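You operate a simulated robot arm through the tools that you are given. There is no shell and no other tool. Be economical: measure what you need, move in short steps, check, and stop when the job is done.

Carry out the task below with a simulated robot arm. There is one attempt and no reset: what you move stays moved.

Task
Take the weight and leave it on the top of the press cabinet. Take the 58 cube from the top of the middle bench and put it on the top of the grey cabinet. Switch the left black switch on. Take the white chalk from the top of the front bench and put it on top of the stand on the top of the teal bench. Put the grey felt pad from the top of the blue table on the top of the small white table and the green felt pad on the top of the teal bench. Fetch the flat block with the smallest size on its label from the top of the blue table and set it on the middle shelf of the yellow bench. Open the top clear drawer. The order is free. Set down upright: weight, chalk.

Only the result counts: the job must be done as asked and must still hold three seconds after the hand-in. Knocking over, shifting, dropping, spilling or breaking anything else fails it.

Robot
A 7-joint arm with a two-finger gripper on a trunk, on a base that drives. Base frame: it is fixed to the floor where the robot stands at the start and does not move with it; the origin is under the middle of the robot, x ahead of it, y to its left, z up. Units: cm, rad, N and s.
With the tool pointing down near the work surface it reaches from about 30 to 74 cm from the robot's upright axis, wherever it stands. Its first joint turns from -2.897 to 2.897 rad. Places, roughly: chalk [175, 100, 75]; cube [50, 50, 75]; felt pad [350, 75, 75]; flat block [350, 75, 75]; left black switch [160, 90, 100]; middle shelf of the yellow bench [550, 50, 50]; stand (11x11x10 cm) [170, -220, 90]; top clear drawer [150, -20, 100]; top of the grey cabinet [-160, 260, 80]; top of the press cabinet (27x20 cm) [-100, -16, 82]; top of the small white table [190, 180, 80]; top of the teal bench [210, -210, 80]; weight (9x6x7 cm) [50, 20, 90]. Payload 2.94 kg.
Tool frame: the origin (TCP) lies between the finger pads and is the grasp point; the fingertips stand 3 cm ahead of it; z points along the fingers, y is the line along which they close. Largest opening 13.8 cm; the body of the gripper starts 10.9 cm behind the TCP.
Orientation is told as [roll, pitch, yaw] about the base's x, y, z axes, in that order, counted from this pose: with the fingers straight down and closing along the base's y, the tool's x points along the base's -x, its y along +y and its z along -z.

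Tools
- The arm moves only by the tool apply_moves. Its argument "deltas" is a list of rows, each a list of 7 numbers: the shift along the base's x, y, z in units of 30 mm (1.0 is 30 mm), then the turn, a rotation vector about the base's x, y, z in units of 4 degrees (1.0 is 4 degrees), then the finger opening in cm, from 0 to 13.8. In form: [[tx, ty, tz, ax, ay, az, fingers], ...]. A call has 1 to 12 rows; each row shifts and turns the commanded pose from where the row before left it. A call with a number of a shift or a turn outside -1 to 1 is refused whole. Rows are played at 5 a second. More than 5 cm and 0.15 rad between two rows, or a gripper value outside its range, and nothing of the call is played. A pose out of reach is approached as far as the arm can. The call stops where the force on the tool passes 40 N (or 10 N more than at its start, if that is more) or the arm is blocked; 0.2 s more then pass. Each finger halts on what it meets, pressing with about 43 N; the grip force reading is that of the motor and also rises with nothing between the fingers. The clock runs only during rows and for 0.2 s after the last one: add rows that do not move to give the fingers time. The reply holds the time, the measured pose of the TCP, the force on the tool along the base axes, the opening and the grip force, in the units named above and with some noise, with the torque about the TCP (base axes, N m) and any sound that the robot's microphone picked up.
- Cameras (640 x 400 px; columns grow to the right, rows downward): "scene" is now at [-2.28, 5.39, 151.76]; the picture's right is [-0.89, -0.46, 0.00], its down [-0.27, 0.51, -0.82] and it looks along [0.38, -0.72, -0.58] (base axes); focal length 214 px, centre (320, 200). "wrist" rides on the gripper at [7.1, 1.9, -14.6] in the tool frame; the picture's right is [-0.26, 0.97, 0.00], its down [-0.85, -0.23, -0.48] and it looks along [-0.46, -0.12, 0.88] (tool axes); focal length 280 px, centre (320, 200). There is no depth. A picture from a camera that has moved, and an enlarged one, comes with that camera's place and axes in the base frame and with its lens. The place of the scene camera against the robot may be out by one fixed shift of up to 2.5 cm in any direction.
- capture(camera): a new picture of that camera. The clock stands still meanwhile.
- slide_trunk(by): slides the trunk up (or, below 0, down) by that many cm; the arm and the scene camera ride with it, the base frame stays. It gives what a move gives, with no picture.
- steer(legs): drives the robot by 1 to 6 legs, each [ahead, left, turn to the left] in cm, cm and rad, along the robot's own axes; the way and the turn of a leg run together, so that a leg with both is an arc; at most 150 cm and 3.142 rad a leg. The arm and the cameras ride along, it lands a little off, and it stops where it bumps. It gives what a move gives.
- head_to(pan, tilt): turns the head with the scene camera to pan (to the left, within 1.501 rad either way) and tilt (down, from -0.506 to 1.204), counted from straight ahead of the robot. It gives what a move gives.
- inspect(camera, box): a new picture of the part [left, top, right, bottom] of that camera's present view, enlarged. The clock stands still meanwhile.
- close_job(): hands the job in; it is judged then, once.

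Work in short steps. Places have to be worked out from the pictures, the camera data and where the tool is seen: move nearer, look again, correct. Check each grasp and each placing, and mend what went wrong. You have 207 turns and 180 pictures in all, those below and enlarged ones among them. Open the gripper and draw the arm clear of the work before you hand the job in, unless the task says otherwise.

The tools are called after "Request:" by a JSON object that holds its "op" and its "data". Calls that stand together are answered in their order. apply_moves: Moves the arm, as the interface text tells. Its arguments: {"type":"object","properties":{"deltas":{"type":"array"}},"required":["deltas"]} The other tools are called the same way: slide_trunk (by) slides the trunk up or down; steer (legs) drives the base; head_to (pan, tilt) turns the head that bears the scene camera; capture (camera) takes a picture; inspect (camera, box) takes an enlarged picture of a part of a camera's view; close_job () hands the job in.

At the start:

```text
t: 0.0
tool_pos: [24.99, 35.23, 120.94]
ee_rot: [0.001, -0.001, 0.001]
wrist_force: [-0.5, 0.5, 0.4]
wrist_torque: [-0.01, 0.02, -0.04]
grip_width: 13.82
grip_force: 0.2
trunk travel left (down, up): [-35.0, 10.4]
robot x, y, heading: [-0.05, 0.22, -0.002]
head pan, tilt: [-1.176, 1.201]
```

scene: 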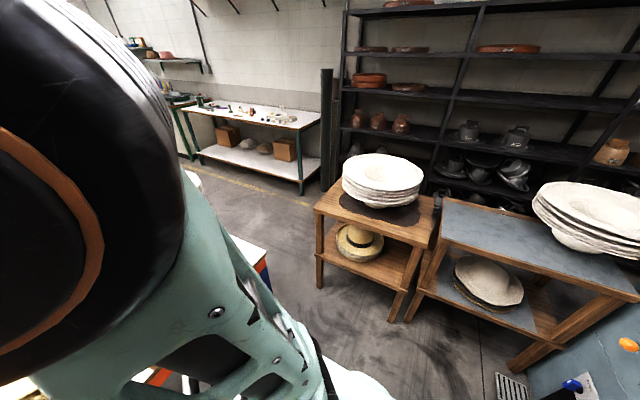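
wrist: 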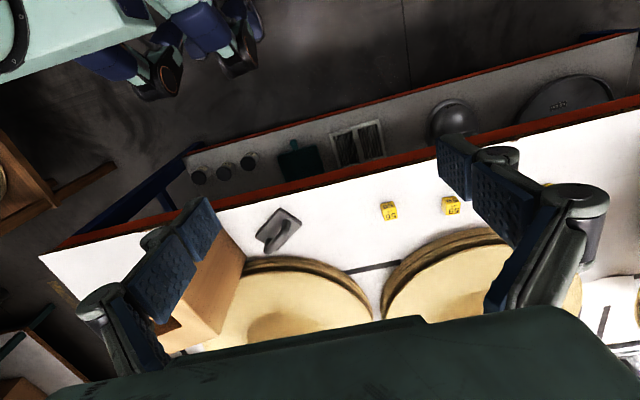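

I see the middle bench in the wrist view with yellow cubes. I look ahead and to the left with the head first.

Request:
{"op": "head_to", "data": {"pan": 0.5, "tilt": 0.7}}

Request:
{"op": "capture", "data": {"camera": "scene"}}

Request:
{"op": "inspect", "data": {"camera": "wrist", "box": [240, 160, 560, 360]}}

```text
t: 1.7
tool_pos: [24.89, 35.4, 120.74]
ee_rot: [-0.002, 0.005, 0.0]
wrist_force: [-0.4, -0.2, -0.5]
wrist_torque: [0.02, 0.0, -0.02]
grip_width: 13.8
grip_force: 0.1
trunk travel left (down, up): [-35.0, 10.4]
robot x, y, heading: [0.18, 0.02, 0.0]
head pan, tilt: [0.499, 0.7]
```

```text
177 pictures are left
camera scene: at [2.18, 13.45, 151.13], right [0.03, -1.0, 0.0], down [-0.63, -0.02, -0.77], along [0.77, 0.02, -0.64], focal length 214 px, centre (320, 200)
```

scene: 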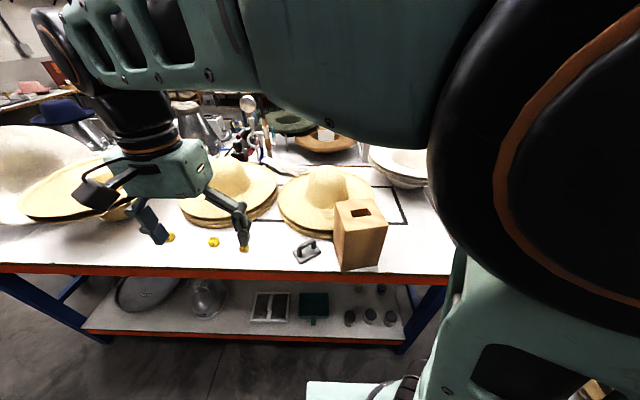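

```text
2.00 times, centred on (400, 260) of wrist
camera zoom: at [17.86, 37.35, 135.42], right [0.26, 0.97, 0.0], down [0.85, -0.23, 0.47], along [0.46, -0.13, -0.88], focal length 561 px, centre (160, 80)
```

zoom: 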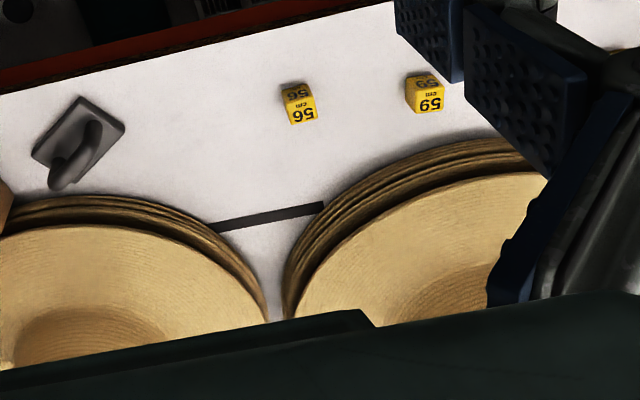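

The weight (grey plate with handle) lies near (47, 20). Now I zoom in on the cube labels.

Request:
{"op": "inspect", "data": {"camera": "wrist", "box": [370, 190, 434, 230]}}

Request:
{"op": "inspect", "data": {"camera": "wrist", "box": [430, 180, 494, 220]}}

Request:
{"op": "inspect", "data": {"camera": "scene", "box": [140, 215, 332, 275]}}

```text
10.00 times, centred on (402, 210) of wrist
camera zoom: at [17.86, 37.35, 135.42], right [0.26, 0.97, 0.0], down [0.85, -0.23, 0.47], along [0.46, -0.13, -0.88], focal length 2804 px, centre (-500, 100)
```

zoom: 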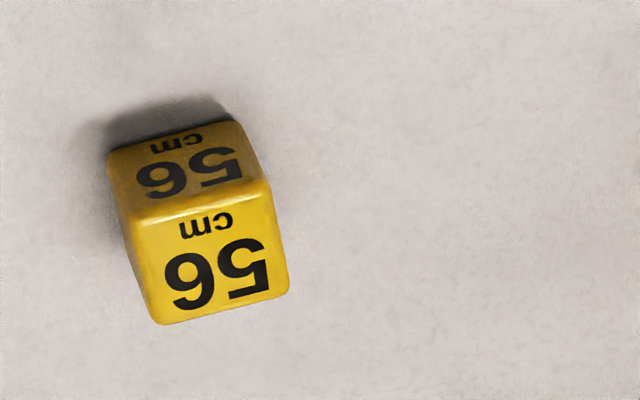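

```text
10.00 times, centred on (462, 200) of wrist
camera zoom: at [17.86, 37.35, 135.42], right [0.26, 0.97, 0.0], down [0.85, -0.23, 0.47], along [0.46, -0.13, -0.88], focal length 2804 px, centre (-1100, 200)
```

zoom: 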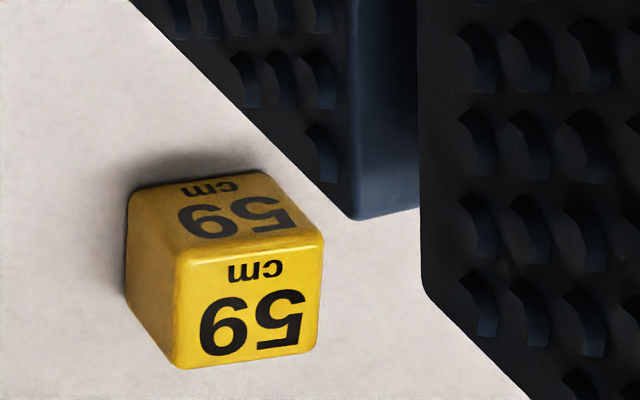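

```text
3.33 times, centred on (236, 245) of scene
camera zoom: at [2.18, 13.45, 151.13], right [0.03, -1.0, 0.0], down [-0.63, -0.02, -0.77], along [0.77, 0.02, -0.64], focal length 715 px, centre (600, 50)
```

zoom: 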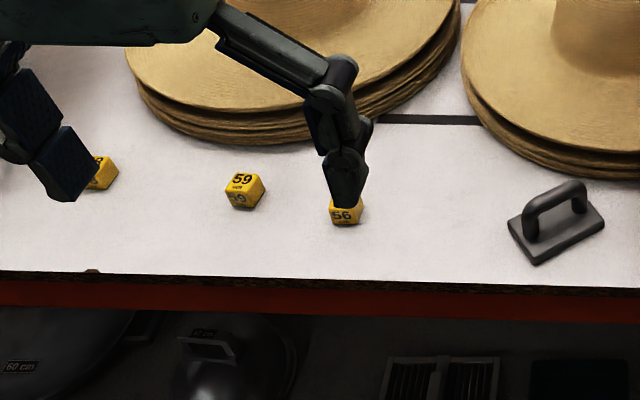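

The third cube is hidden behind a finger, near (53, 70). I shift the arm left by 15 cm and look at it.

Request:
{"op": "apply_moves", "data": {"deltas": [[0, 1, 0, 0, 0, 0, 13.8], [0, 1, 0, 0, 0, 0, 13.8], [0, 1, 0, 0, 0, 0, 13.8], [0, 1, 0, 0, 0, 0, 13.8], [0, 1, 0, 0, 0, 0, 13.8]]}}

Request:
{"op": "capture", "data": {"camera": "wrist"}}

Request:
{"op": "head_to", "data": {"pan": 0, "tilt": 0.3}}

Request:
{"op": "capture", "data": {"camera": "scene"}}

```text
t: 2.9
tool_pos: [25.1, 50.51, 120.97]
ee_rot: [0.001, 0.0, 0.001]
wrist_force: [0.1, -0.4, -0.1]
wrist_torque: [0.0, 0.02, -0.03]
grip_width: 13.81
grip_force: 0.2
trunk travel left (down, up): [-35.0, 10.4]
robot x, y, heading: [0.3, 0.12, -0.003]
head pan, tilt: [0.499, 0.7]
```

```text
172 pictures are left
camera wrist: at [17.89, 52.48, 135.69], right [0.26, 0.96, 0.0], down [0.85, -0.23, 0.48], along [0.46, -0.12, -0.88], focal length 280 px, centre (320, 200)
```

wrist: 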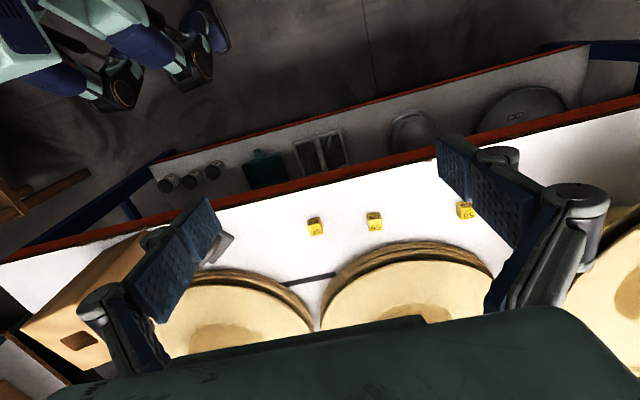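

```text
t: 3.9
tool_pos: [24.99, 50.31, 120.99]
ee_rot: [-0.001, 0.0, 0.001]
wrist_force: [0.4, -0.6, 0.1]
wrist_torque: [0.02, 0.0, -0.01]
grip_width: 13.8
grip_force: 0.0
trunk travel left (down, up): [-35.0, 10.4]
robot x, y, heading: [-0.16, 0.03, 0.003]
head pan, tilt: [0.0, 0.3]
```

```text
171 pictures are left
camera scene: at [2.98, 13.19, 154.64], right [0.0, -1.0, 0.0], down [-0.3, 0.0, -0.96], along [0.96, 0.0, -0.3], focal length 214 px, centre (320, 200)
```

scene: 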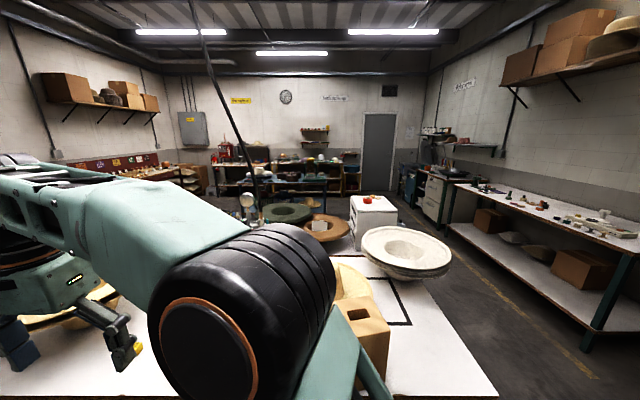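

I read the third cube's label, and look around the room to plan the route.

Request:
{"op": "inspect", "data": {"camera": "wrist", "box": [430, 185, 494, 225]}}

Request:
{"op": "head_to", "data": {"pan": -1.3, "tilt": 0.4}}

Request:
{"op": "capture", "data": {"camera": "scene"}}

Request:
{"op": "head_to", "data": {"pan": 1.3, "tilt": 0.4}}

Request:
{"op": "capture", "data": {"camera": "scene"}}

```text
10.00 times, centred on (462, 205) of wrist
camera zoom: at [17.9, 52.34, 135.72], right [0.26, 0.97, 0.0], down [0.85, -0.23, 0.48], along [0.46, -0.12, -0.88], focal length 2804 px, centre (-1100, 150)
```

zoom: 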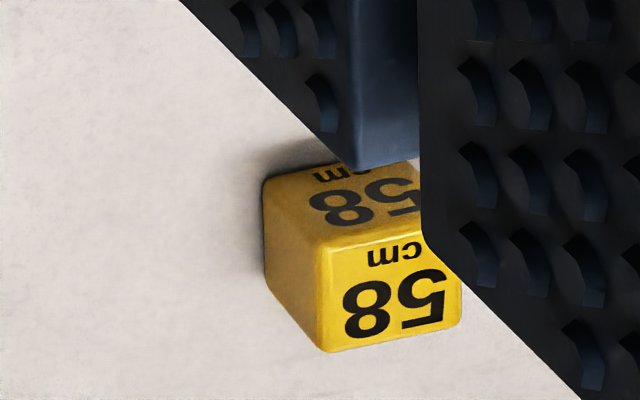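

```text
t: 5.3
tool_pos: [25.11, 50.41, 121.06]
ee_rot: [0.0, 0.0, 0.0]
wrist_force: [0.0, -0.6, -0.5]
wrist_torque: [0.01, 0.02, 0.0]
grip_width: 13.83
grip_force: 0.1
trunk travel left (down, up): [-35.0, 10.4]
robot x, y, heading: [-0.09, -0.34, -0.001]
head pan, tilt: [-1.3, 0.4]
```

```text
169 pictures are left
camera scene: at [-3.88, 4.26, 153.72], right [-0.96, -0.27, 0.0], down [-0.1, 0.37, -0.92], along [0.25, -0.89, -0.39], focal length 214 px, centre (320, 200)
```

scene: 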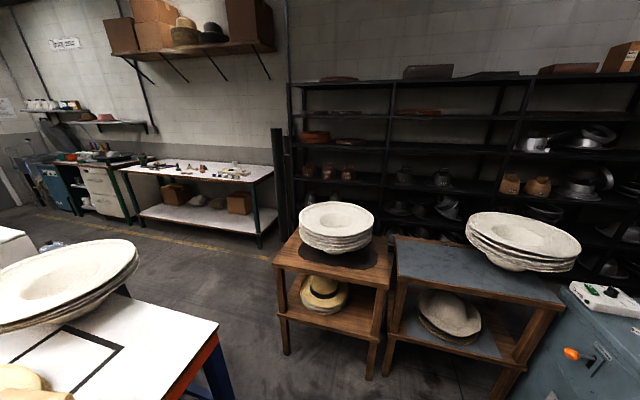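

```text
t: 7.7
tool_pos: [25.0, 50.25, 121.02]
ee_rot: [0.001, 0.001, 0.0]
wrist_force: [0.2, -0.2, 0.1]
wrist_torque: [0.01, -0.01, 0.02]
grip_width: 13.8
grip_force: 0.0
trunk travel left (down, up): [-35.0, 10.4]
robot x, y, heading: [-0.07, -0.02, -0.004]
head pan, tilt: [1.3, 0.4]
```

```text
168 pictures are left
camera scene: at [-3.88, 22.11, 153.72], right [0.96, -0.27, 0.0], down [-0.1, -0.37, -0.92], along [0.25, 0.89, -0.39], focal length 214 px, centre (320, 200)
```

scene: 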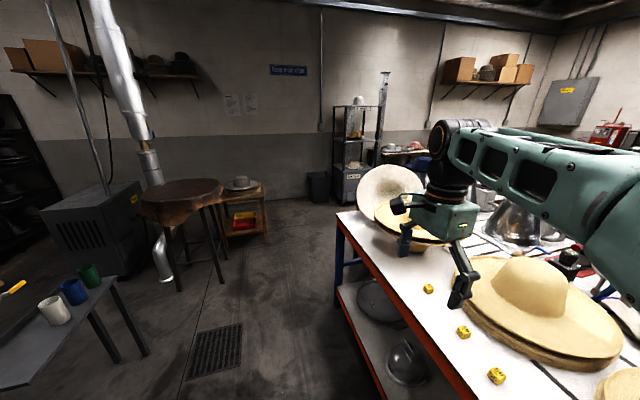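

The third cube is the 58. I go for the weight first: move over it at height and look.

Request:
{"op": "apply_moves", "data": {"deltas": [[0.5, -1, 0, 0, 0, 0, 13.8], [0.5, -1, 0, 0, 0, 0, 13.8], [0.5, -1, 0, 0, 0, 0, 13.8], [0.5, -1, 0, 0, 0, 0, 13.8], [0.5, -1, 0, 0, 0, 0, 13.8], [0.5, -1, 0, 0, 0, 0, 13.8], [0.5, -1, 0, 0, 0, 0, 13.8], [0.5, -1, 0, 0, 0, 0, 13.8], [0.5, -1, 0, 0, 0, 0, 13.8], [0.5, -1, 0, 0, 0, 0, 13.8]]}}

Request:
{"op": "capture", "data": {"camera": "wrist"}}

```text
t: 9.8
tool_pos: [40.04, 20.49, 121.1]
ee_rot: [-0.001, 0.001, 0.0]
wrist_force: [0.1, 0.4, -0.3]
wrist_torque: [-0.02, -0.01, -0.01]
grip_width: 13.79
grip_force: 0.0
trunk travel left (down, up): [-35.0, 10.4]
robot x, y, heading: [0.12, 0.13, 0.003]
head pan, tilt: [1.3, 0.4]
```

```text
167 pictures are left
camera wrist: at [32.83, 22.42, 135.77], right [0.26, 0.97, 0.0], down [0.85, -0.23, 0.48], along [0.46, -0.12, -0.88], focal length 280 px, centre (320, 200)
```

wrist: 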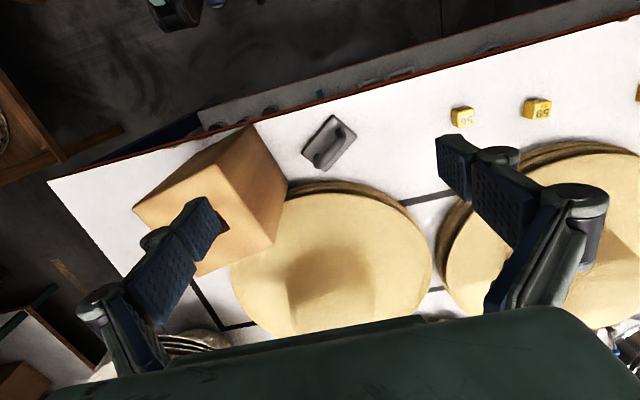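

I zoom in to get the handle direction and the box's nearness.

Request:
{"op": "inspect", "data": {"camera": "wrist", "box": [240, 90, 400, 190]}}

```text
4.00 times, centred on (320, 140) of wrist
camera zoom: at [32.83, 22.42, 135.77], right [0.26, 0.97, 0.0], down [0.85, -0.23, 0.48], along [0.46, -0.12, -0.88], focal length 1122 px, centre (320, 440)
```

zoom: 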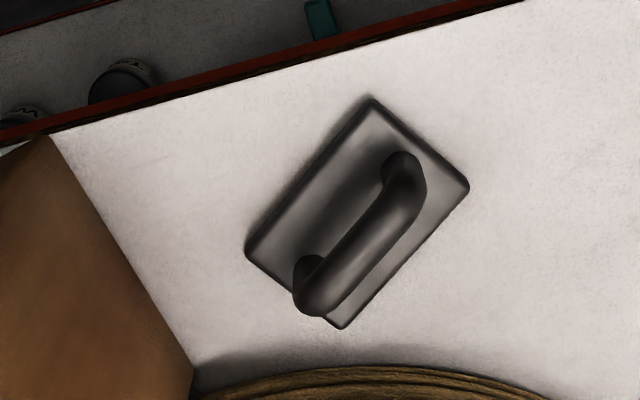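

Plate centre is about (48, 20), long axis at about -55°, plate top z≈85.5. I turn the tool by -55.5° while descending to z≈106.

Request:
{"op": "apply_moves", "data": {"deltas": [[0.22, 0, -0.4, 0, 0, -1, 7], [0.22, 0, -0.4, 0, 0, -1, 7], [0.22, 0, -0.4, 0, 0, -1, 7], [0.22, 0, -0.4, 0, 0, -1, 7], [0.22, 0, -0.4, 0, 0, -1, 7], [0.22, 0, -0.4, 0, 0, -1, 7], [0.22, 0, -0.4, 0, 0, -1, 7], [0.22, 0, -0.4, 0, 0, -1, 7], [0.22, 0, -0.4, 0, 0, -1, 7], [0.22, 0, -0.4, 0, 0, -1, 7], [0.22, 0, -0.4, 0, 0, -1, 7], [0.22, 0, -0.4, 0, 0, -1, 7]]}}

Request:
{"op": "apply_moves", "data": {"deltas": [[0, 0, 0, 0, 0, -1, 7], [0, 0, 0, 0, 0, -0.88, 7], [0, 0, 0, 0, 0, 0, 7]]}}

Request:
{"op": "capture", "data": {"camera": "wrist"}}

```text
t: 12.4
tool_pos: [47.86, 20.31, 106.56]
ee_rot: [0.001, 0.0, -0.843]
wrist_force: [-0.4, -0.6, -0.6]
wrist_torque: [0.0, 0.01, -0.02]
grip_width: 6.99
grip_force: 0.0
trunk travel left (down, up): [-35.0, 10.4]
robot x, y, heading: [0.1, -0.13, -0.0]
head pan, tilt: [1.3, 0.4]
```

```text
t: 13.2
tool_pos: [47.77, 20.21, 106.64]
ee_rot: [-0.001, 0.001, -0.97]
wrist_force: [0.1, 0.0, 0.7]
wrist_torque: [-0.02, 0.0, -0.02]
grip_width: 7.02
grip_force: 0.0
trunk travel left (down, up): [-35.0, 10.4]
robot x, y, heading: [-0.2, -0.06, 0.005]
head pan, tilt: [1.3, 0.4]
```

```text
165 pictures are left
camera wrist: at [45.41, 27.28, 121.26], right [0.94, 0.33, 0.0], down [0.29, -0.83, 0.48], along [0.16, -0.45, -0.88], focal length 280 px, centre (320, 200)
```

wrist: 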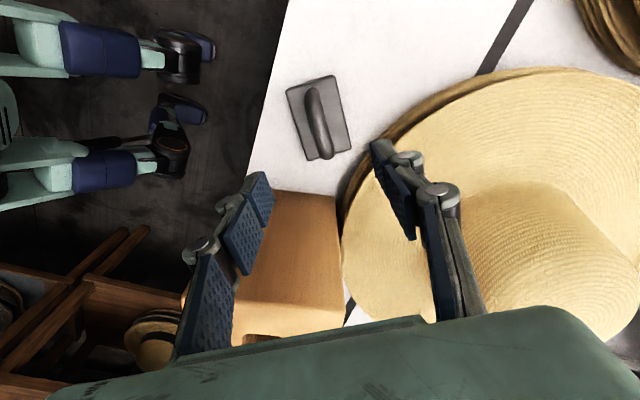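

The weight is centred below the tool with the handle in line. I narrow the fingers and descend to z≈90.4.

Request:
{"op": "apply_moves", "data": {"deltas": [[0, 0, -0.9, 0, 0, 0, 4.8], [0.02, 0.03, -0.9, 0, 0, 0, 4.8], [0, 0, -0.9, 0, 0, 0, 4.8], [0, 0, -0.9, 0, 0, 0, 4.8], [0, 0, -0.6, 0, 0, 0, 4.8], [0, 0, -0.6, 0, 0, 0, 4.8], [0, 0, -0.55, 0, 0, 0, 4.8], [0, 0, 0, 0, 0, 0, 4.8]]}}

Request:
{"op": "capture", "data": {"camera": "wrist"}}

```text
t: 15.1
tool_pos: [47.95, 20.33, 90.39]
ee_rot: [0.002, -0.002, -0.968]
wrist_force: [-0.5, 0.1, 4.1]
wrist_torque: [-0.03, 0.09, -0.01]
grip_width: 4.81
grip_force: 0.1
trunk travel left (down, up): [-35.0, 10.4]
robot x, y, heading: [-0.05, 0.16, -0.001]
head pan, tilt: [1.3, 0.4]
```

```text
164 pictures are left
camera wrist: at [45.37, 27.33, 105.04], right [0.94, 0.33, 0.0], down [0.29, -0.83, 0.48], along [0.16, -0.45, -0.88], focal length 280 px, centre (320, 200)
```

wrist: 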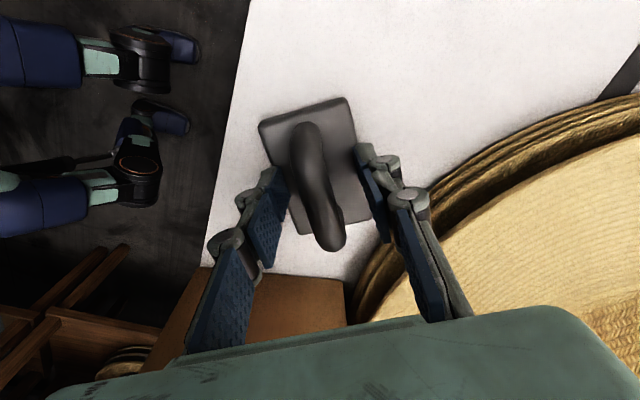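

Slight contact (4 N) suggests tips touch the plate; I raise 0.6 cm and close on the handle.

Request:
{"op": "apply_moves", "data": {"deltas": [[0, 0, 0.2, 0, 0, 0, 4.8], [0, 0, 0, 0, 0, 0, 3], [0, 0, 0, 0, 0, 0, 1], [0, 0, 0, 0, 0, 0, 0], [0, 0, 0, 0, 0, 0, 0], [0, 0, 0, 0, 0, 0, 0]]}}

Request:
{"op": "capture", "data": {"camera": "wrist"}}

```text
t: 16.4
tool_pos: [47.96, 20.4, 90.98]
ee_rot: [0.0, 0.0, -0.968]
wrist_force: [-1.7, -1.0, -0.3]
wrist_torque: [0.02, 0.02, 0.0]
grip_width: 1.6
grip_force: 41.5
trunk travel left (down, up): [-35.0, 10.4]
robot x, y, heading: [0.12, -0.06, 0.002]
head pan, tilt: [1.3, 0.4]
```

```text
163 pictures are left
camera wrist: at [45.44, 27.35, 105.67], right [0.94, 0.33, 0.0], down [0.29, -0.83, 0.48], along [0.16, -0.45, -0.88], focal length 280 px, centre (320, 200)
```

wrist: 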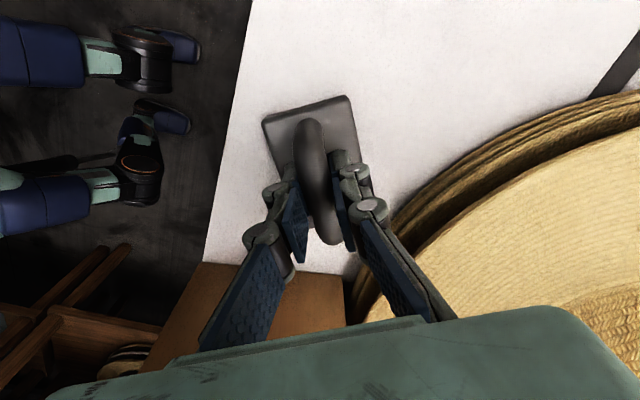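

Gripped at 1.6 cm. Lifting.

Request:
{"op": "apply_moves", "data": {"deltas": [[0, 0, 0.5, 0, 0, 0, 0], [0, 0, 0.8, 0, 0, 0, 0], [0, 0, 1, 0, 0, 0, 0], [0, 0, 1, 0, 0, 0, 0], [0, 0, 1, 0, 0, 0, 0], [0, 0, 1, 0, 0, 0, 0], [0, 0, 0, 0, 0, 0, 0]]}}

Request:
{"op": "capture", "data": {"camera": "wrist"}}

Request:
{"op": "head_to", "data": {"pan": -1.5, "tilt": 0.7}}

Request:
{"op": "capture", "data": {"camera": "scene"}}

```text
t: 18.1
tool_pos: [48.01, 20.45, 106.94]
ee_rot: [-0.001, -0.001, -0.971]
wrist_force: [0.5, -0.8, -5.0]
wrist_torque: [0.01, 0.03, 0.01]
grip_width: 1.62
grip_force: 41.5
trunk travel left (down, up): [-35.0, 10.4]
robot x, y, heading: [-0.08, -0.03, 0.004]
head pan, tilt: [1.3, 0.4]
```

```text
162 pictures are left
camera wrist: at [45.53, 27.44, 121.62], right [0.94, 0.33, 0.0], down [0.29, -0.83, 0.48], along [0.16, -0.45, -0.88], focal length 280 px, centre (320, 200)
```

wrist: 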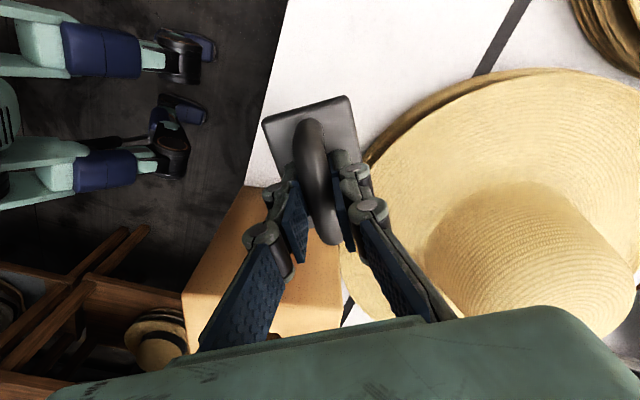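

```text
t: 20.5
tool_pos: [47.9, 20.44, 106.87]
ee_rot: [-0.002, -0.001, -0.968]
wrist_force: [0.0, -0.1, -5.6]
wrist_torque: [0.05, 0.03, 0.04]
grip_width: 1.59
grip_force: 41.5
trunk travel left (down, up): [-35.0, 10.4]
robot x, y, heading: [-0.14, 0.13, -0.002]
head pan, tilt: [-1.499, 0.7]
```

```text
161 pictures are left
camera scene: at [-5.69, 4.73, 151.03], right [-1.0, -0.07, 0.0], down [-0.05, 0.64, -0.77], along [0.05, -0.76, -0.64], focal length 214 px, centre (320, 200)
```

scene: 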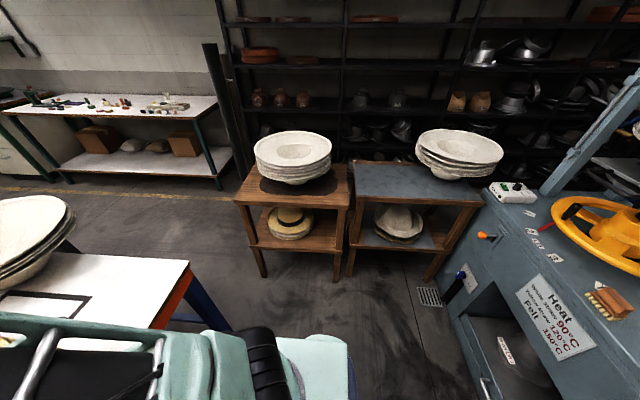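

The weight hangs well. The press cabinet is behind the robot (front edge around x≈-88). I retract the arm, back off and turn around.

Request:
{"op": "apply_moves", "data": {"deltas": [[-0.9, -0.2, 0.2, 0, 0, 0, 0], [-0.9, -0.2, 0.2, 0, 0, 0, 0], [-0.9, -0.2, 0.2, 0, 0, 0, 0], [-0.9, -0.2, 0.2, 0, 0, 0, 0], [-0.9, -0.2, 0.2, 0, 0, 0, 0], [0, 0, 0, 0, 0, 0, 0]]}}

Request:
{"op": "steer", "data": {"legs": [[-20, 0, 0], [0, 0, 1.571], [0, 0, 1.571]]}}

Request:
{"op": "head_to", "data": {"pan": 0, "tilt": 0.7}}

Request:
{"op": "capture", "data": {"camera": "scene"}}

```text
t: 21.9
tool_pos: [34.43, 17.11, 107.85]
ee_rot: [-0.055, 0.005, -0.976]
wrist_force: [-0.2, 1.1, -6.3]
wrist_torque: [0.01, 0.03, -0.02]
grip_width: 1.56
grip_force: 42.1
trunk travel left (down, up): [-35.0, 10.4]
robot x, y, heading: [-0.09, -0.09, 0.006]
head pan, tilt: [-1.499, 0.7]
```

```text
t: 31.2
tool_pos: [-53.56, -18.71, 108.8]
ee_rot: [-0.028, 0.004, 2.208]
wrist_force: [-0.7, 1.0, -6.4]
wrist_torque: [-0.01, -0.01, 0.02]
grip_width: 1.6
grip_force: 41.8
trunk travel left (down, up): [-35.0, 10.4]
robot x, y, heading: [-19.71, -0.08, -3.097]
head pan, tilt: [-1.499, 0.7]
```

```text
t: 32.9
tool_pos: [-53.59, -18.69, 108.75]
ee_rot: [-0.028, 0.006, 2.21]
wrist_force: [0.7, 0.2, -6.7]
wrist_torque: [0.01, -0.04, 0.0]
grip_width: 1.6
grip_force: 42.0
trunk travel left (down, up): [-35.0, 10.4]
robot x, y, heading: [-19.98, -0.14, -3.097]
head pan, tilt: [0.0, 0.7]
```

```text
160 pictures are left
camera scene: at [-18.18, -13.83, 151.03], right [-0.04, 1.0, 0.0], down [0.64, 0.03, -0.76], along [-0.76, -0.03, -0.64], focal length 214 px, centre (320, 200)
```

scene: 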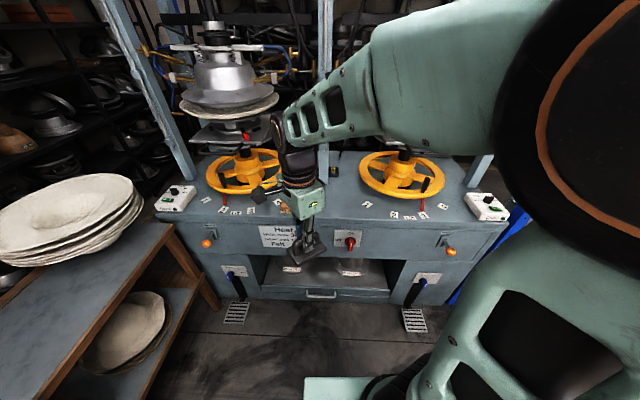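

The press cabinet is right ahead. I drive forward 22 cm and look at the free area from the wrist camera and scene.

Request:
{"op": "steer", "data": {"legs": [[22, 0, 0]]}}

Request:
{"op": "capture", "data": {"camera": "scene"}}

Request:
{"op": "capture", "data": {"camera": "wrist"}}

```text
t: 34.5
tool_pos: [-75.13, -19.47, 108.88]
ee_rot: [-0.028, 0.003, 2.21]
wrist_force: [-1.0, -0.3, -7.7]
wrist_torque: [-0.04, 0.0, -0.02]
grip_width: 1.6
grip_force: 41.4
trunk travel left (down, up): [-35.0, 10.4]
robot x, y, heading: [-41.59, -0.69, -3.102]
head pan, tilt: [0.0, 0.7]
```

```text
159 pictures are left
camera scene: at [-39.7, -14.72, 151.03], right [-0.04, 1.0, 0.0], down [0.64, 0.03, -0.76], along [-0.76, -0.03, -0.64], focal length 214 px, centre (320, 200)
```

scene: 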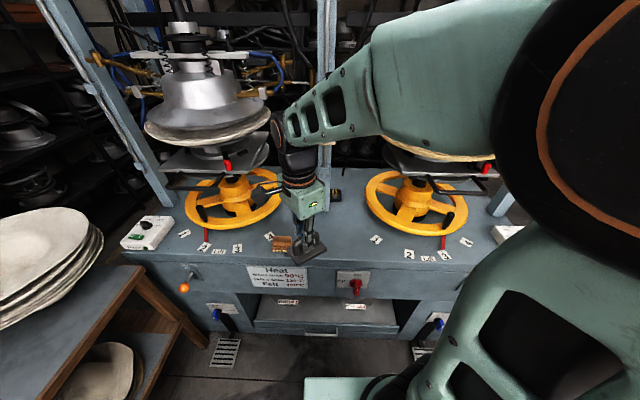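

```text
158 pictures are left
camera wrist: at [-72.87, -26.54, 123.47], right [-0.93, -0.36, -0.03], down [-0.33, 0.81, 0.48], along [-0.15, 0.46, -0.88], focal length 280 px, centre (320, 200)
```

wrist: 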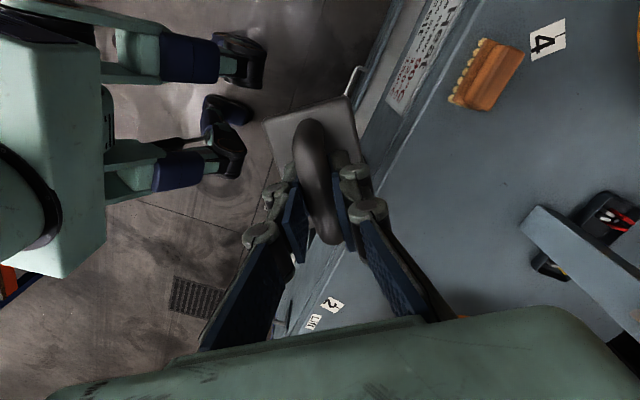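

The free patch lies between the brush and the right wheel, around (-100, -16). I move over it at height.

Request:
{"op": "apply_moves", "data": {"deltas": [[-0.92, 0.13, 0, 0, 0, 0, 0], [-0.92, 0.13, 0, 0, 0, 0, 0], [-0.92, 0.13, 0, 0, 0, 0, 0], [-0.92, 0.13, 0, 0, 0, 0, 0], [-0.92, 0.13, 0, 0, 0, 0, 0], [-0.92, 0.13, 0, 0, 0, 0, 0], [-0.92, 0.13, 0, 0, 0, 0, 0], [-0.92, 0.13, 0, 0, 0, 0, 0], [-0.92, 0.13, 0, 0, 0, 0, 0], [0, 0, 0, 0, 0, 0, 0]]}}

Request:
{"op": "capture", "data": {"camera": "wrist"}}

Request:
{"op": "capture", "data": {"camera": "scene"}}

```text
t: 36.7
tool_pos: [-99.91, -15.98, 108.8]
ee_rot: [-0.026, 0.003, 2.208]
wrist_force: [0.4, 0.2, -6.4]
wrist_torque: [-0.02, 0.01, 0.03]
grip_width: 1.57
grip_force: 41.9
trunk travel left (down, up): [-35.0, 10.4]
robot x, y, heading: [-41.6, -0.67, -3.099]
head pan, tilt: [0.0, 0.7]
```

```text
157 pictures are left
camera wrist: at [-97.72, -22.99, 123.46], right [-0.93, -0.36, -0.03], down [-0.33, 0.81, 0.48], along [-0.15, 0.46, -0.88], focal length 280 px, centre (320, 200)
```

wrist: 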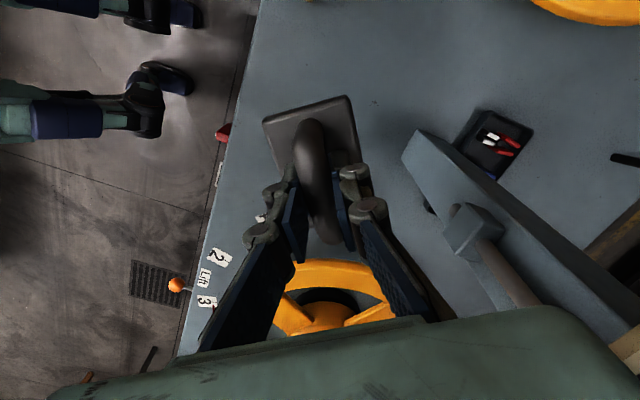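

```text
156 pictures are left
camera scene: at [-39.68, -14.71, 151.03], right [-0.04, 1.0, 0.0], down [0.64, 0.03, -0.76], along [-0.76, -0.03, -0.64], focal length 214 px, centre (320, 200)
```

scene: 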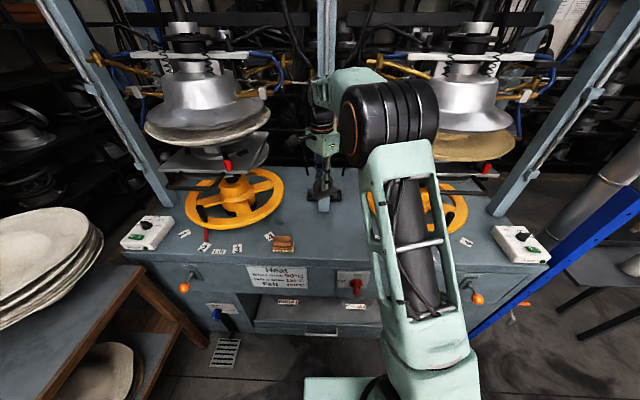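

Clear of the column (x≈-117) by a good margin. I level the tool and descend to z≈93.

Request:
{"op": "apply_moves", "data": {"deltas": [[0, 0, -0.8, -0.24, 0.32, 0, 0], [0, 0, -0.8, 0, 0, 0, 0], [0, 0, -0.8, 0, 0, 0, 0], [0, 0, -0.8, 0, 0, 0, 0], [0, 0, -0.8, 0, 0, 0, 0], [0, 0, -0.8, 0, 0, 0, 0], [0, 0, -0.4, 0, 0, 0, 0], [0, 0, 0, 0, 0, 0, 0]]}}

Request:
{"op": "capture", "data": {"camera": "wrist"}}

```text
t: 38.5
tool_pos: [-99.78, -15.98, 93.1]
ee_rot: [0.0, 0.004, 2.211]
wrist_force: [-0.6, 1.0, -6.2]
wrist_torque: [-0.02, 0.01, -0.01]
grip_width: 1.61
grip_force: 42.0
trunk travel left (down, up): [-35.0, 10.4]
robot x, y, heading: [-41.03, -1.18, -3.099]
head pan, tilt: [0.0, 0.7]
```

```text
155 pictures are left
camera wrist: at [-97.27, -22.82, 107.89], right [-0.93, -0.36, 0.0], down [-0.32, 0.82, 0.47], along [-0.17, 0.44, -0.88], focal length 280 px, centre (320, 200)
```

wrist: 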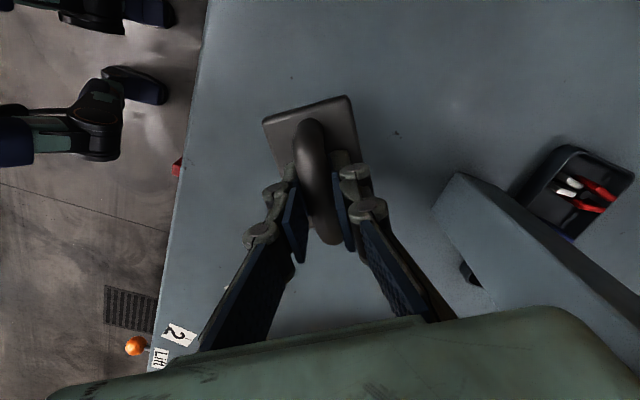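

Clear all round. Now slow descent until contact.

Request:
{"op": "apply_moves", "data": {"deltas": [[0, 0, -0.3, 0, 0, 0, 0], [0, 0, -0.3, 0, 0, 0, 0], [0, 0, -0.3, 0, 0, 0, 0], [0, 0, -0.2, 0, 0, 0, 0], [0, 0, -0.15, 0, 0, 0, 0], [0, 0, 0, 0, 0, 0, 0]]}}

```text
t: 39.9
tool_pos: [-99.99, -15.96, 89.41]
ee_rot: [0.002, 0.004, 2.21]
wrist_force: [-0.5, -1.0, -6.1]
wrist_torque: [-0.02, -0.02, 0.0]
grip_width: 1.62
grip_force: 42.1
trunk travel left (down, up): [-35.0, 10.4]
robot x, y, heading: [-41.53, -0.99, -3.101]
head pan, tilt: [0.0, 0.7]
```

No contact yet; continuing in small steps.

Request:
{"op": "apply_moves", "data": {"deltas": [[0, 0, -0.15, 0, 0, 0, 0], [0, 0, -0.15, 0, 0, 0, 0], [0, 0, -0.1, 0, 0, 0, 0], [0, 0, 0, 0, 0, 0, 0]]}}

Request:
{"op": "capture", "data": {"camera": "wrist"}}

```text
t: 40.9
tool_pos: [-99.95, -15.95, 88.27]
ee_rot: [0.001, 0.003, 2.209]
wrist_force: [-0.1, -0.2, -5.8]
wrist_torque: [-0.02, 0.0, -0.02]
grip_width: 1.6
grip_force: 41.9
trunk travel left (down, up): [-35.0, 10.4]
robot x, y, heading: [-41.29, -0.92, -3.102]
head pan, tilt: [0.0, 0.7]
```

```text
154 pictures are left
camera wrist: at [-97.39, -22.82, 102.93], right [-0.93, -0.36, 0.0], down [-0.32, 0.82, 0.47], along [-0.17, 0.44, -0.88], focal length 280 px, centre (320, 200)
```

wrist: 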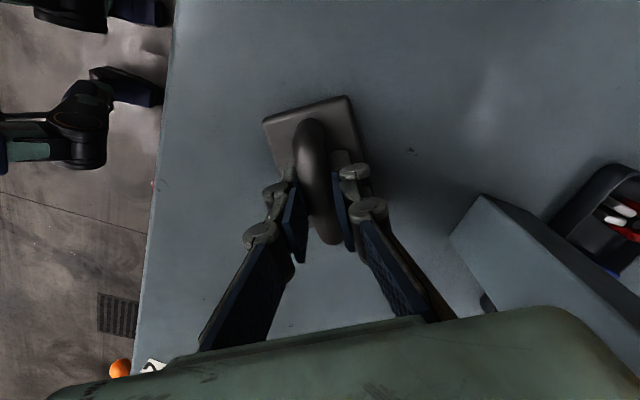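

Shadow shows it is still some cm above. Continuing down in small steps.

Request:
{"op": "apply_moves", "data": {"deltas": [[0, 0, -0.15, 0, 0, 0, 0], [0, 0, -0.15, 0, 0, 0, 0], [0, 0, -0.15, 0, 0, 0, 0], [0, 0, -0.15, 0, 0, 0, 0], [0, 0, -0.15, 0, 0, 0, 0], [0, 0, 0, 0, 0, 0, 0]]}}

Request:
{"op": "capture", "data": {"camera": "wrist"}}

```text
t: 42.3
tool_pos: [-99.95, -16.1, 85.87]
ee_rot: [0.001, 0.003, 2.21]
wrist_force: [-1.4, 0.0, 0.1]
wrist_torque: [0.04, 0.17, 0.0]
grip_width: 1.65
grip_force: 38.5
trunk travel left (down, up): [-35.0, 10.4]
robot x, y, heading: [-41.31, -0.79, -3.1]
head pan, tilt: [0.0, 0.7]
```

```text
153 pictures are left
camera wrist: at [-97.35, -22.8, 100.64], right [-0.93, -0.36, 0.0], down [-0.32, 0.82, 0.47], along [-0.17, 0.44, -0.88], focal length 280 px, centre (320, 200)
```

wrist: 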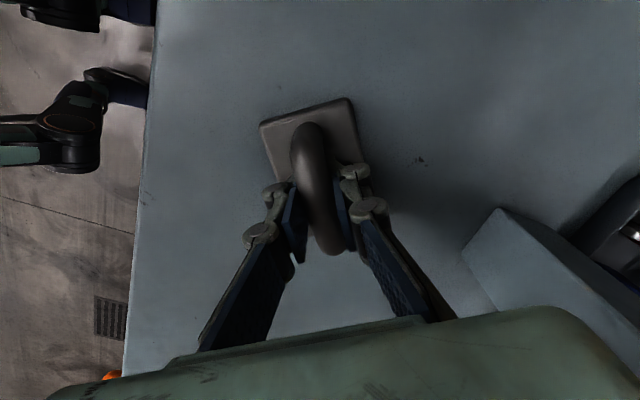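

Contact: the load is now on the cabinet. I press down slightly, then open and rise.

Request:
{"op": "apply_moves", "data": {"deltas": [[0, 0, -0.08, 0, 0, 0, 0], [0, 0, 0, 0, 0, 0, 0], [0, 0, 0, 0, 0, 0, 2.5], [0, 0, 0, 0, 0, 0, 4.8], [0, 0, 0, 0, 0, 0, 4.8]]}}

Request:
{"op": "apply_moves", "data": {"deltas": [[0, 0, 0.7, 0, 0, 0, 4.8], [0, 0, 1, 0, 0, 0, 4.8], [0, 0, 1, 0, 0, 0, 4.8], [0, 0, 1, 0, 0, 0, 4.8], [0, 0, 1, 0, 0, 0, 4.8], [0, 0, 1, 0, 0, 0, 4.8]]}}

Request:
{"op": "capture", "data": {"camera": "wrist"}}

```text
t: 43.5
tool_pos: [-99.98, -16.05, 86.03]
ee_rot: [0.005, 0.002, 2.209]
wrist_force: [2.3, -0.9, 17.7]
wrist_torque: [0.09, -0.11, -0.02]
grip_width: 4.35
grip_force: 6.9
trunk travel left (down, up): [-35.0, 10.4]
robot x, y, heading: [-41.07, -0.53, -3.107]
head pan, tilt: [0.0, 0.7]
```

```text
t: 44.9
tool_pos: [-99.93, -16.14, 102.89]
ee_rot: [0.002, 0.0, 2.211]
wrist_force: [0.0, -0.3, -0.4]
wrist_torque: [0.02, -0.01, 0.03]
grip_width: 4.82
grip_force: 0.0
trunk travel left (down, up): [-35.0, 10.4]
robot x, y, heading: [-41.34, -1.14, -3.106]
head pan, tilt: [0.0, 0.7]
```

```text
152 pictures are left
camera wrist: at [-97.42, -22.79, 117.63], right [-0.93, -0.36, 0.0], down [-0.32, 0.82, 0.47], along [-0.17, 0.44, -0.88], focal length 280 px, centre (320, 200)
```

wrist: 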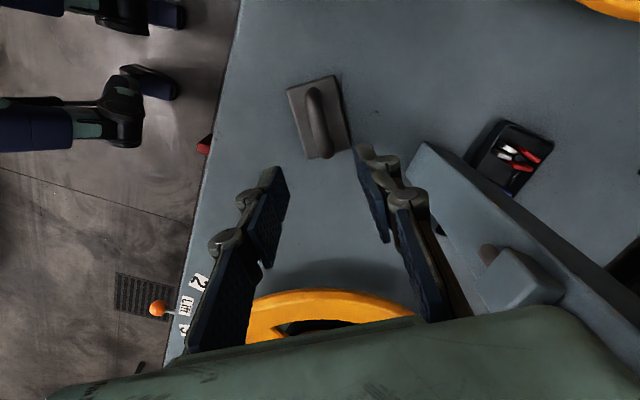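

The weight stands upright on the cabinet. Next the 58 cube: retract, back away, turn back to face the middle bench further left.

Request:
{"op": "apply_moves", "data": {"deltas": [[0.8, 0, 0.5, 0, 0, 0, 6], [0.9, 0, 0.3, 0, 0, 0, 6], [0.9, 0, 0.3, 0, 0, 0, 6], [0.9, 0, 0.3, 0, 0, 0, 6], [0.9, 0, 0.3, 0, 0, 0, 6], [0.9, 0, 0.3, 0, 0, 0, 6], [0.9, 0, 0.3, 0, 0, 0, 6]]}}

Request:
{"op": "steer", "data": {"legs": [[-25, 0, 0], [0, 0, 1.553], [0, 0, 1.553], [0, 45, 0], [14, 0, 0]]}}

Request:
{"op": "capture", "data": {"camera": "wrist"}}

Request:
{"op": "capture", "data": {"camera": "scene"}}

```text
t: 46.5
tool_pos: [-81.24, -16.06, 109.8]
ee_rot: [0.0, 0.002, 2.209]
wrist_force: [0.1, 0.3, 0.7]
wrist_torque: [-0.02, 0.02, -0.01]
grip_width: 5.99
grip_force: 0.1
trunk travel left (down, up): [-35.0, 10.4]
robot x, y, heading: [-40.96, -1.08, -3.098]
head pan, tilt: [0.0, 0.7]
```

```text
t: 61.0
tool_pos: [38.93, 59.11, 109.67]
ee_rot: [0.0, 0.004, -0.973]
wrist_force: [-0.4, 0.1, -1.1]
wrist_torque: [0.03, 0.01, 0.03]
grip_width: 5.97
grip_force: 0.1
trunk travel left (down, up): [-35.0, 10.4]
robot x, y, heading: [-1.74, 45.48, -0.0]
head pan, tilt: [0.0, 0.7]
```

```text
151 pictures are left
camera wrist: at [36.5, 66.06, 124.52], right [0.95, 0.33, 0.0], down [0.29, -0.83, 0.47], along [0.15, -0.45, -0.88], focal length 280 px, centre (320, 200)
```

wrist: 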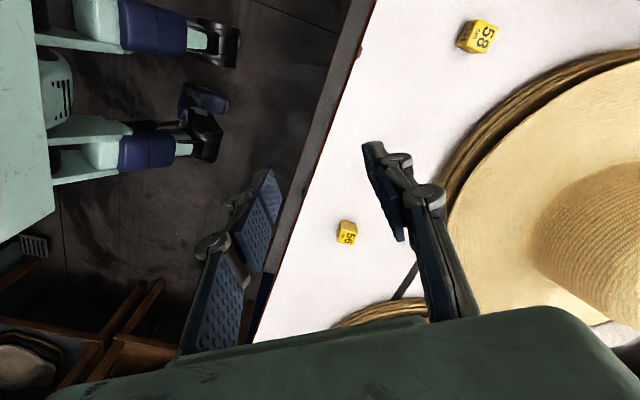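

```text
150 pictures are left
camera scene: at [0.4, 58.76, 151.03], right [0.0, -1.0, 0.0], down [-0.64, 0.0, -0.76], along [0.76, 0.0, -0.64], focal length 214 px, centre (320, 200)
```

scene: 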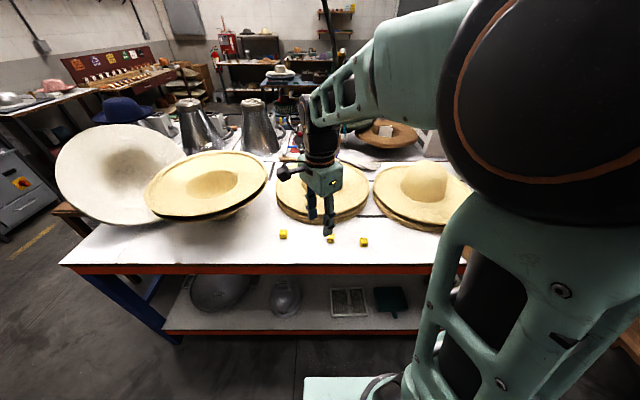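

The 58 cube is at about (53, 73). I zoom in for its edge directions.

Request:
{"op": "inspect", "data": {"camera": "wrist", "box": [446, 15, 510, 55]}}

```text
10.00 times, centred on (478, 35) of wrist
camera zoom: at [36.5, 66.06, 124.52], right [0.95, 0.33, 0.0], down [0.29, -0.83, 0.47], along [0.15, -0.45, -0.88], focal length 2804 px, centre (-1260, 1850)
```

zoom: 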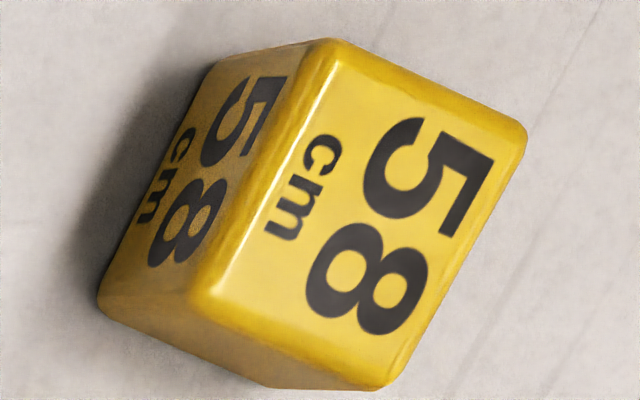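

The cube is axis-aligned, 2.5 cm, centred near (53.3, 73.2). I turn the tool back to yaw 0 and move above it.

Request:
{"op": "apply_moves", "data": {"deltas": [[0.3, 0.35, 0, 0, 0, 1, 6], [0.3, 0.35, 0, 0, 0, 1, 6], [0.35, 0.35, 0, 0, 0, 1, 6], [0.35, 0.35, 0, 0, 0, 1, 6], [0.35, 0.35, 0, 0, 0, 1, 6], [0.35, 0.35, 0, 0, 0, 1, 6], [0.35, 0.35, 0, 0, 0, 1, 6], [0.35, 0.35, 0, 0, 0, 1, 6], [0.35, 0.35, 0, 0, 0, 1, 6], [0.35, 0.35, 0, 0, 0, 1, 6], [0.35, 0.3, 0, 0, 0, 1, 6], [0.35, 0.3, 0, 0, 0, 1, 6]]}}

Request:
{"op": "apply_moves", "data": {"deltas": [[0.35, 0.3, -0.7, 0, 0, 1, 5], [0.35, 0.3, -0.8, 0, 0, 0.94, 5], [0, 0, -0.8, 0, 0, 0, 5], [0, 0, 0, 0, 0, 0, 5]]}}

Request:
{"op": "capture", "data": {"camera": "wrist"}}

```text
t: 63.6
tool_pos: [51.18, 71.53, 109.87]
ee_rot: [0.0, 0.002, -0.134]
wrist_force: [0.4, -0.7, 0.4]
wrist_torque: [-0.01, -0.01, -0.03]
grip_width: 5.96
grip_force: 0.0
trunk travel left (down, up): [-35.0, 10.4]
robot x, y, heading: [-1.99, 44.99, 0.002]
head pan, tilt: [0.0, 0.7]
```

```text
t: 64.6
tool_pos: [53.49, 73.42, 102.9]
ee_rot: [0.0, 0.001, -0.001]
wrist_force: [0.9, 1.2, -1.0]
wrist_torque: [0.03, -0.01, -0.02]
grip_width: 4.99
grip_force: 0.1
trunk travel left (down, up): [-35.0, 10.4]
robot x, y, heading: [-1.95, 45.59, 0.003]
head pan, tilt: [0.0, 0.7]
```

```text
148 pictures are left
camera wrist: at [46.34, 75.35, 117.66], right [0.26, 0.97, 0.0], down [0.85, -0.23, 0.47], along [0.46, -0.12, -0.88], focal length 280 px, centre (320, 200)
```

wrist: 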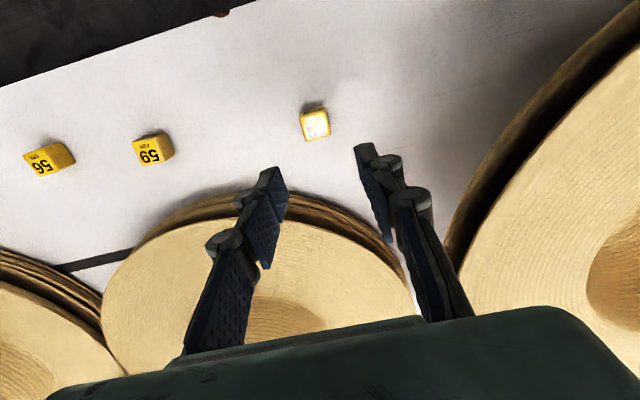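

Cube at about (53.0, 73.2). Descending to z≈89.

Request:
{"op": "apply_moves", "data": {"deltas": [[-0.08, -0.04, -1, 0, 0, 0, 5], [-0.05, -0.02, -1, 0, 0, 0, 5], [0, 0, -1, 0, 0, 0, 5], [0, 0, -0.8, 0, 0, 0, 5], [0, 0, -0.5, 0, 0, 0, 5], [0, 0, -0.33, 0, 0, 0, 5], [0, 0, 0, 0, 0, 0, 5]]}}

Request:
{"op": "capture", "data": {"camera": "wrist"}}

```text
t: 66.2
tool_pos: [52.92, 73.09, 88.98]
ee_rot: [0.0, 0.003, -0.001]
wrist_force: [0.2, -0.2, 1.2]
wrist_torque: [-0.02, 0.01, -0.02]
grip_width: 5.01
grip_force: 0.0
trunk travel left (down, up): [-35.0, 10.4]
robot x, y, heading: [-2.03, 45.53, -0.004]
head pan, tilt: [0.0, 0.7]
```

```text
147 pictures are left
camera wrist: at [45.78, 75.04, 103.67], right [0.26, 0.97, 0.0], down [0.85, -0.23, 0.47], along [0.46, -0.12, -0.88], focal length 280 px, centre (320, 200)
```

wrist: 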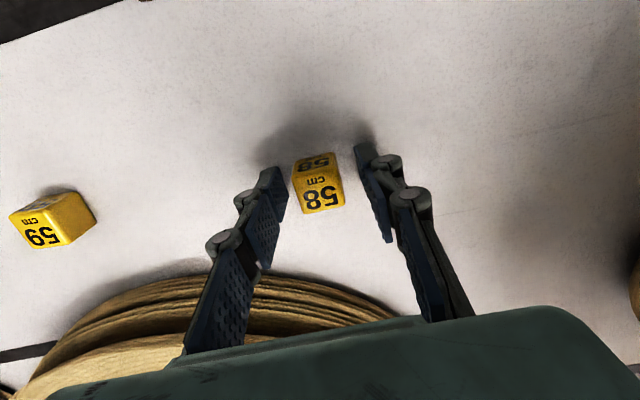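

The cube lies between the fingers, about 1 cm further in x. I adjust, lower a bit and close.

Request:
{"op": "apply_moves", "data": {"deltas": [[0.2, 0, -0.2, 0, 0, 0, 5], [0, 0, 0, 0, 0, 0, 3.5], [0, 0, 0, 0, 0, 0, 2], [0, 0, 0, 0, 0, 0, 2], [0, 0, 0, 0, 0, 0, 2], [0, 0, 0, 0, 0, 0, 2]]}}

Request:
{"op": "apply_moves", "data": {"deltas": [[0, 0, 0.5, 0, 0, 0, 2], [0, 0, 1, 0, 0, 0, 2], [0, 0, 1, 0, 0, 0, 2], [0, 0, 1, 0, 0, 0, 2], [0, 0, 1, 0, 0, 0, 2], [0, 0, 1, 0, 0, 0, 2], [0, 0, 1, 0, 0, 0, 2]]}}

Request:
{"op": "capture", "data": {"camera": "wrist"}}

```text
t: 67.3
tool_pos: [53.65, 72.7, 88.96]
ee_rot: [0.0, -0.006, -0.002]
wrist_force: [-7.6, -5.5, 19.5]
wrist_torque: [-0.2, 0.39, -0.02]
grip_width: 2.62
grip_force: 42.6
trunk travel left (down, up): [-35.0, 10.4]
robot x, y, heading: [-2.05, 45.56, -0.005]
head pan, tilt: [0.0, 0.7]
stopped in row 5: the force on the tool passed its limit at 40 N (the readings are from after the stop); the commanded pose is now the measured one
```

```text
t: 68.9
tool_pos: [53.79, 72.8, 108.25]
ee_rot: [-0.001, 0.0, -0.001]
wrist_force: [-0.1, -0.4, 0.3]
wrist_torque: [0.01, 0.0, -0.02]
grip_width: 2.63
grip_force: 43.2
trunk travel left (down, up): [-35.0, 10.4]
robot x, y, heading: [-1.34, 45.34, -0.002]
head pan, tilt: [0.0, 0.7]
```

```text
146 pictures are left
camera wrist: at [46.67, 74.78, 122.8], right [0.26, 0.96, 0.0], down [0.85, -0.23, 0.48], along [0.46, -0.13, -0.88], focal length 280 px, centre (320, 200)
```

wrist: 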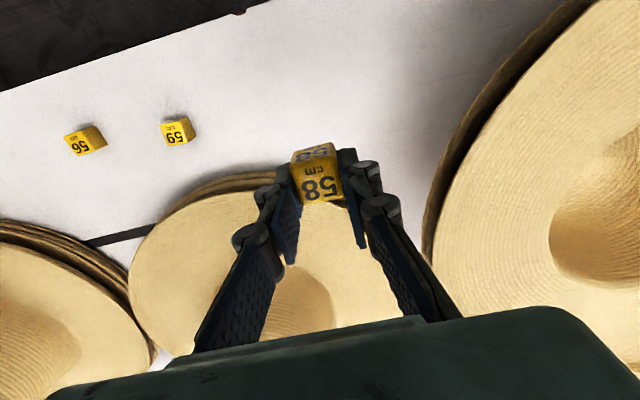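

The 58 cube is held. I retract the arm, back off and drive toward the grey cabinet far left, looking before the narrow part.

Request:
{"op": "apply_moves", "data": {"deltas": [[-0.65, -0.6, 0.2, 0, 0, 0, 2], [-0.65, -0.6, 0.2, 0, 0, 0, 2], [-0.65, -0.6, 0.2, 0, 0, 0, 2], [-0.65, -0.6, 0.2, 0, 0, 0, 2], [-0.65, -0.6, 0.2, 0, 0, 0, 2], [-0.65, -0.6, 0.2, 0, 0, 0, 2], [-0.65, -0.6, 0.2, 0, 0, 0, 2], [-0.65, -0.6, 0.2, 0, 0, 0, 2]]}}

Request:
{"op": "steer", "data": {"legs": [[-45, 0, 0], [0, 60, 0], [0, 0, 2.2]]}}

Request:
{"op": "head_to", "data": {"pan": 0.2, "tilt": 0.45}}

Request:
{"op": "capture", "data": {"camera": "scene"}}

```text
t: 70.7
tool_pos: [38.23, 58.6, 112.98]
ee_rot: [0.001, -0.001, -0.002]
wrist_force: [-0.1, -0.5, -0.7]
wrist_torque: [0.01, 0.01, 0.02]
grip_width: 2.64
grip_force: 42.8
trunk travel left (down, up): [-35.0, 10.4]
robot x, y, heading: [-1.91, 45.25, -0.003]
head pan, tilt: [0.0, 0.7]
```

```text
t: 73.1
tool_pos: [-1.18, 58.68, 113.13]
ee_rot: [0.0, -0.004, 0.001]
wrist_force: [0.0, -0.5, 0.6]
wrist_torque: [-0.02, -0.01, 0.01]
grip_width: 2.63
grip_force: 43.1
trunk travel left (down, up): [-35.0, 10.4]
robot x, y, heading: [-40.82, 45.44, -0.002]
head pan, tilt: [0.0, 0.7]
stopped in leg 1: the robot was blocked; the commanded pose is now the measured one
```

```text
t: 73.9
tool_pos: [-1.27, 58.66, 113.17]
ee_rot: [0.001, -0.005, 0.003]
wrist_force: [-0.2, -0.6, -0.7]
wrist_torque: [-0.01, 0.0, -0.01]
grip_width: 2.6
grip_force: 42.7
trunk travel left (down, up): [-35.0, 10.4]
robot x, y, heading: [-41.17, 45.35, 0.005]
head pan, tilt: [0.201, 0.45]
```

```text
145 pictures are left
camera scene: at [-38.57, 60.56, 153.25], right [0.2, -0.98, 0.0], down [-0.43, -0.09, -0.9], along [0.88, 0.18, -0.44], focal length 214 px, centre (320, 200)
```

scene: 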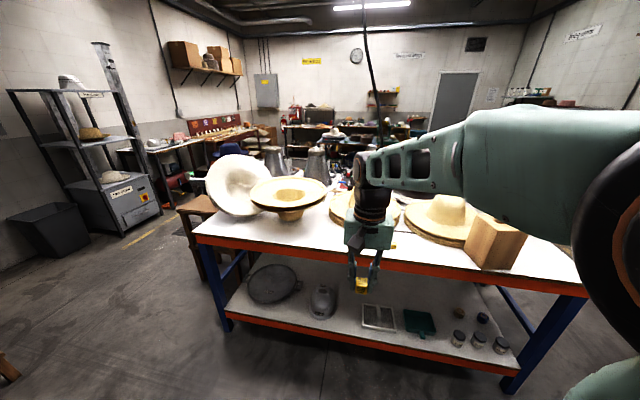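

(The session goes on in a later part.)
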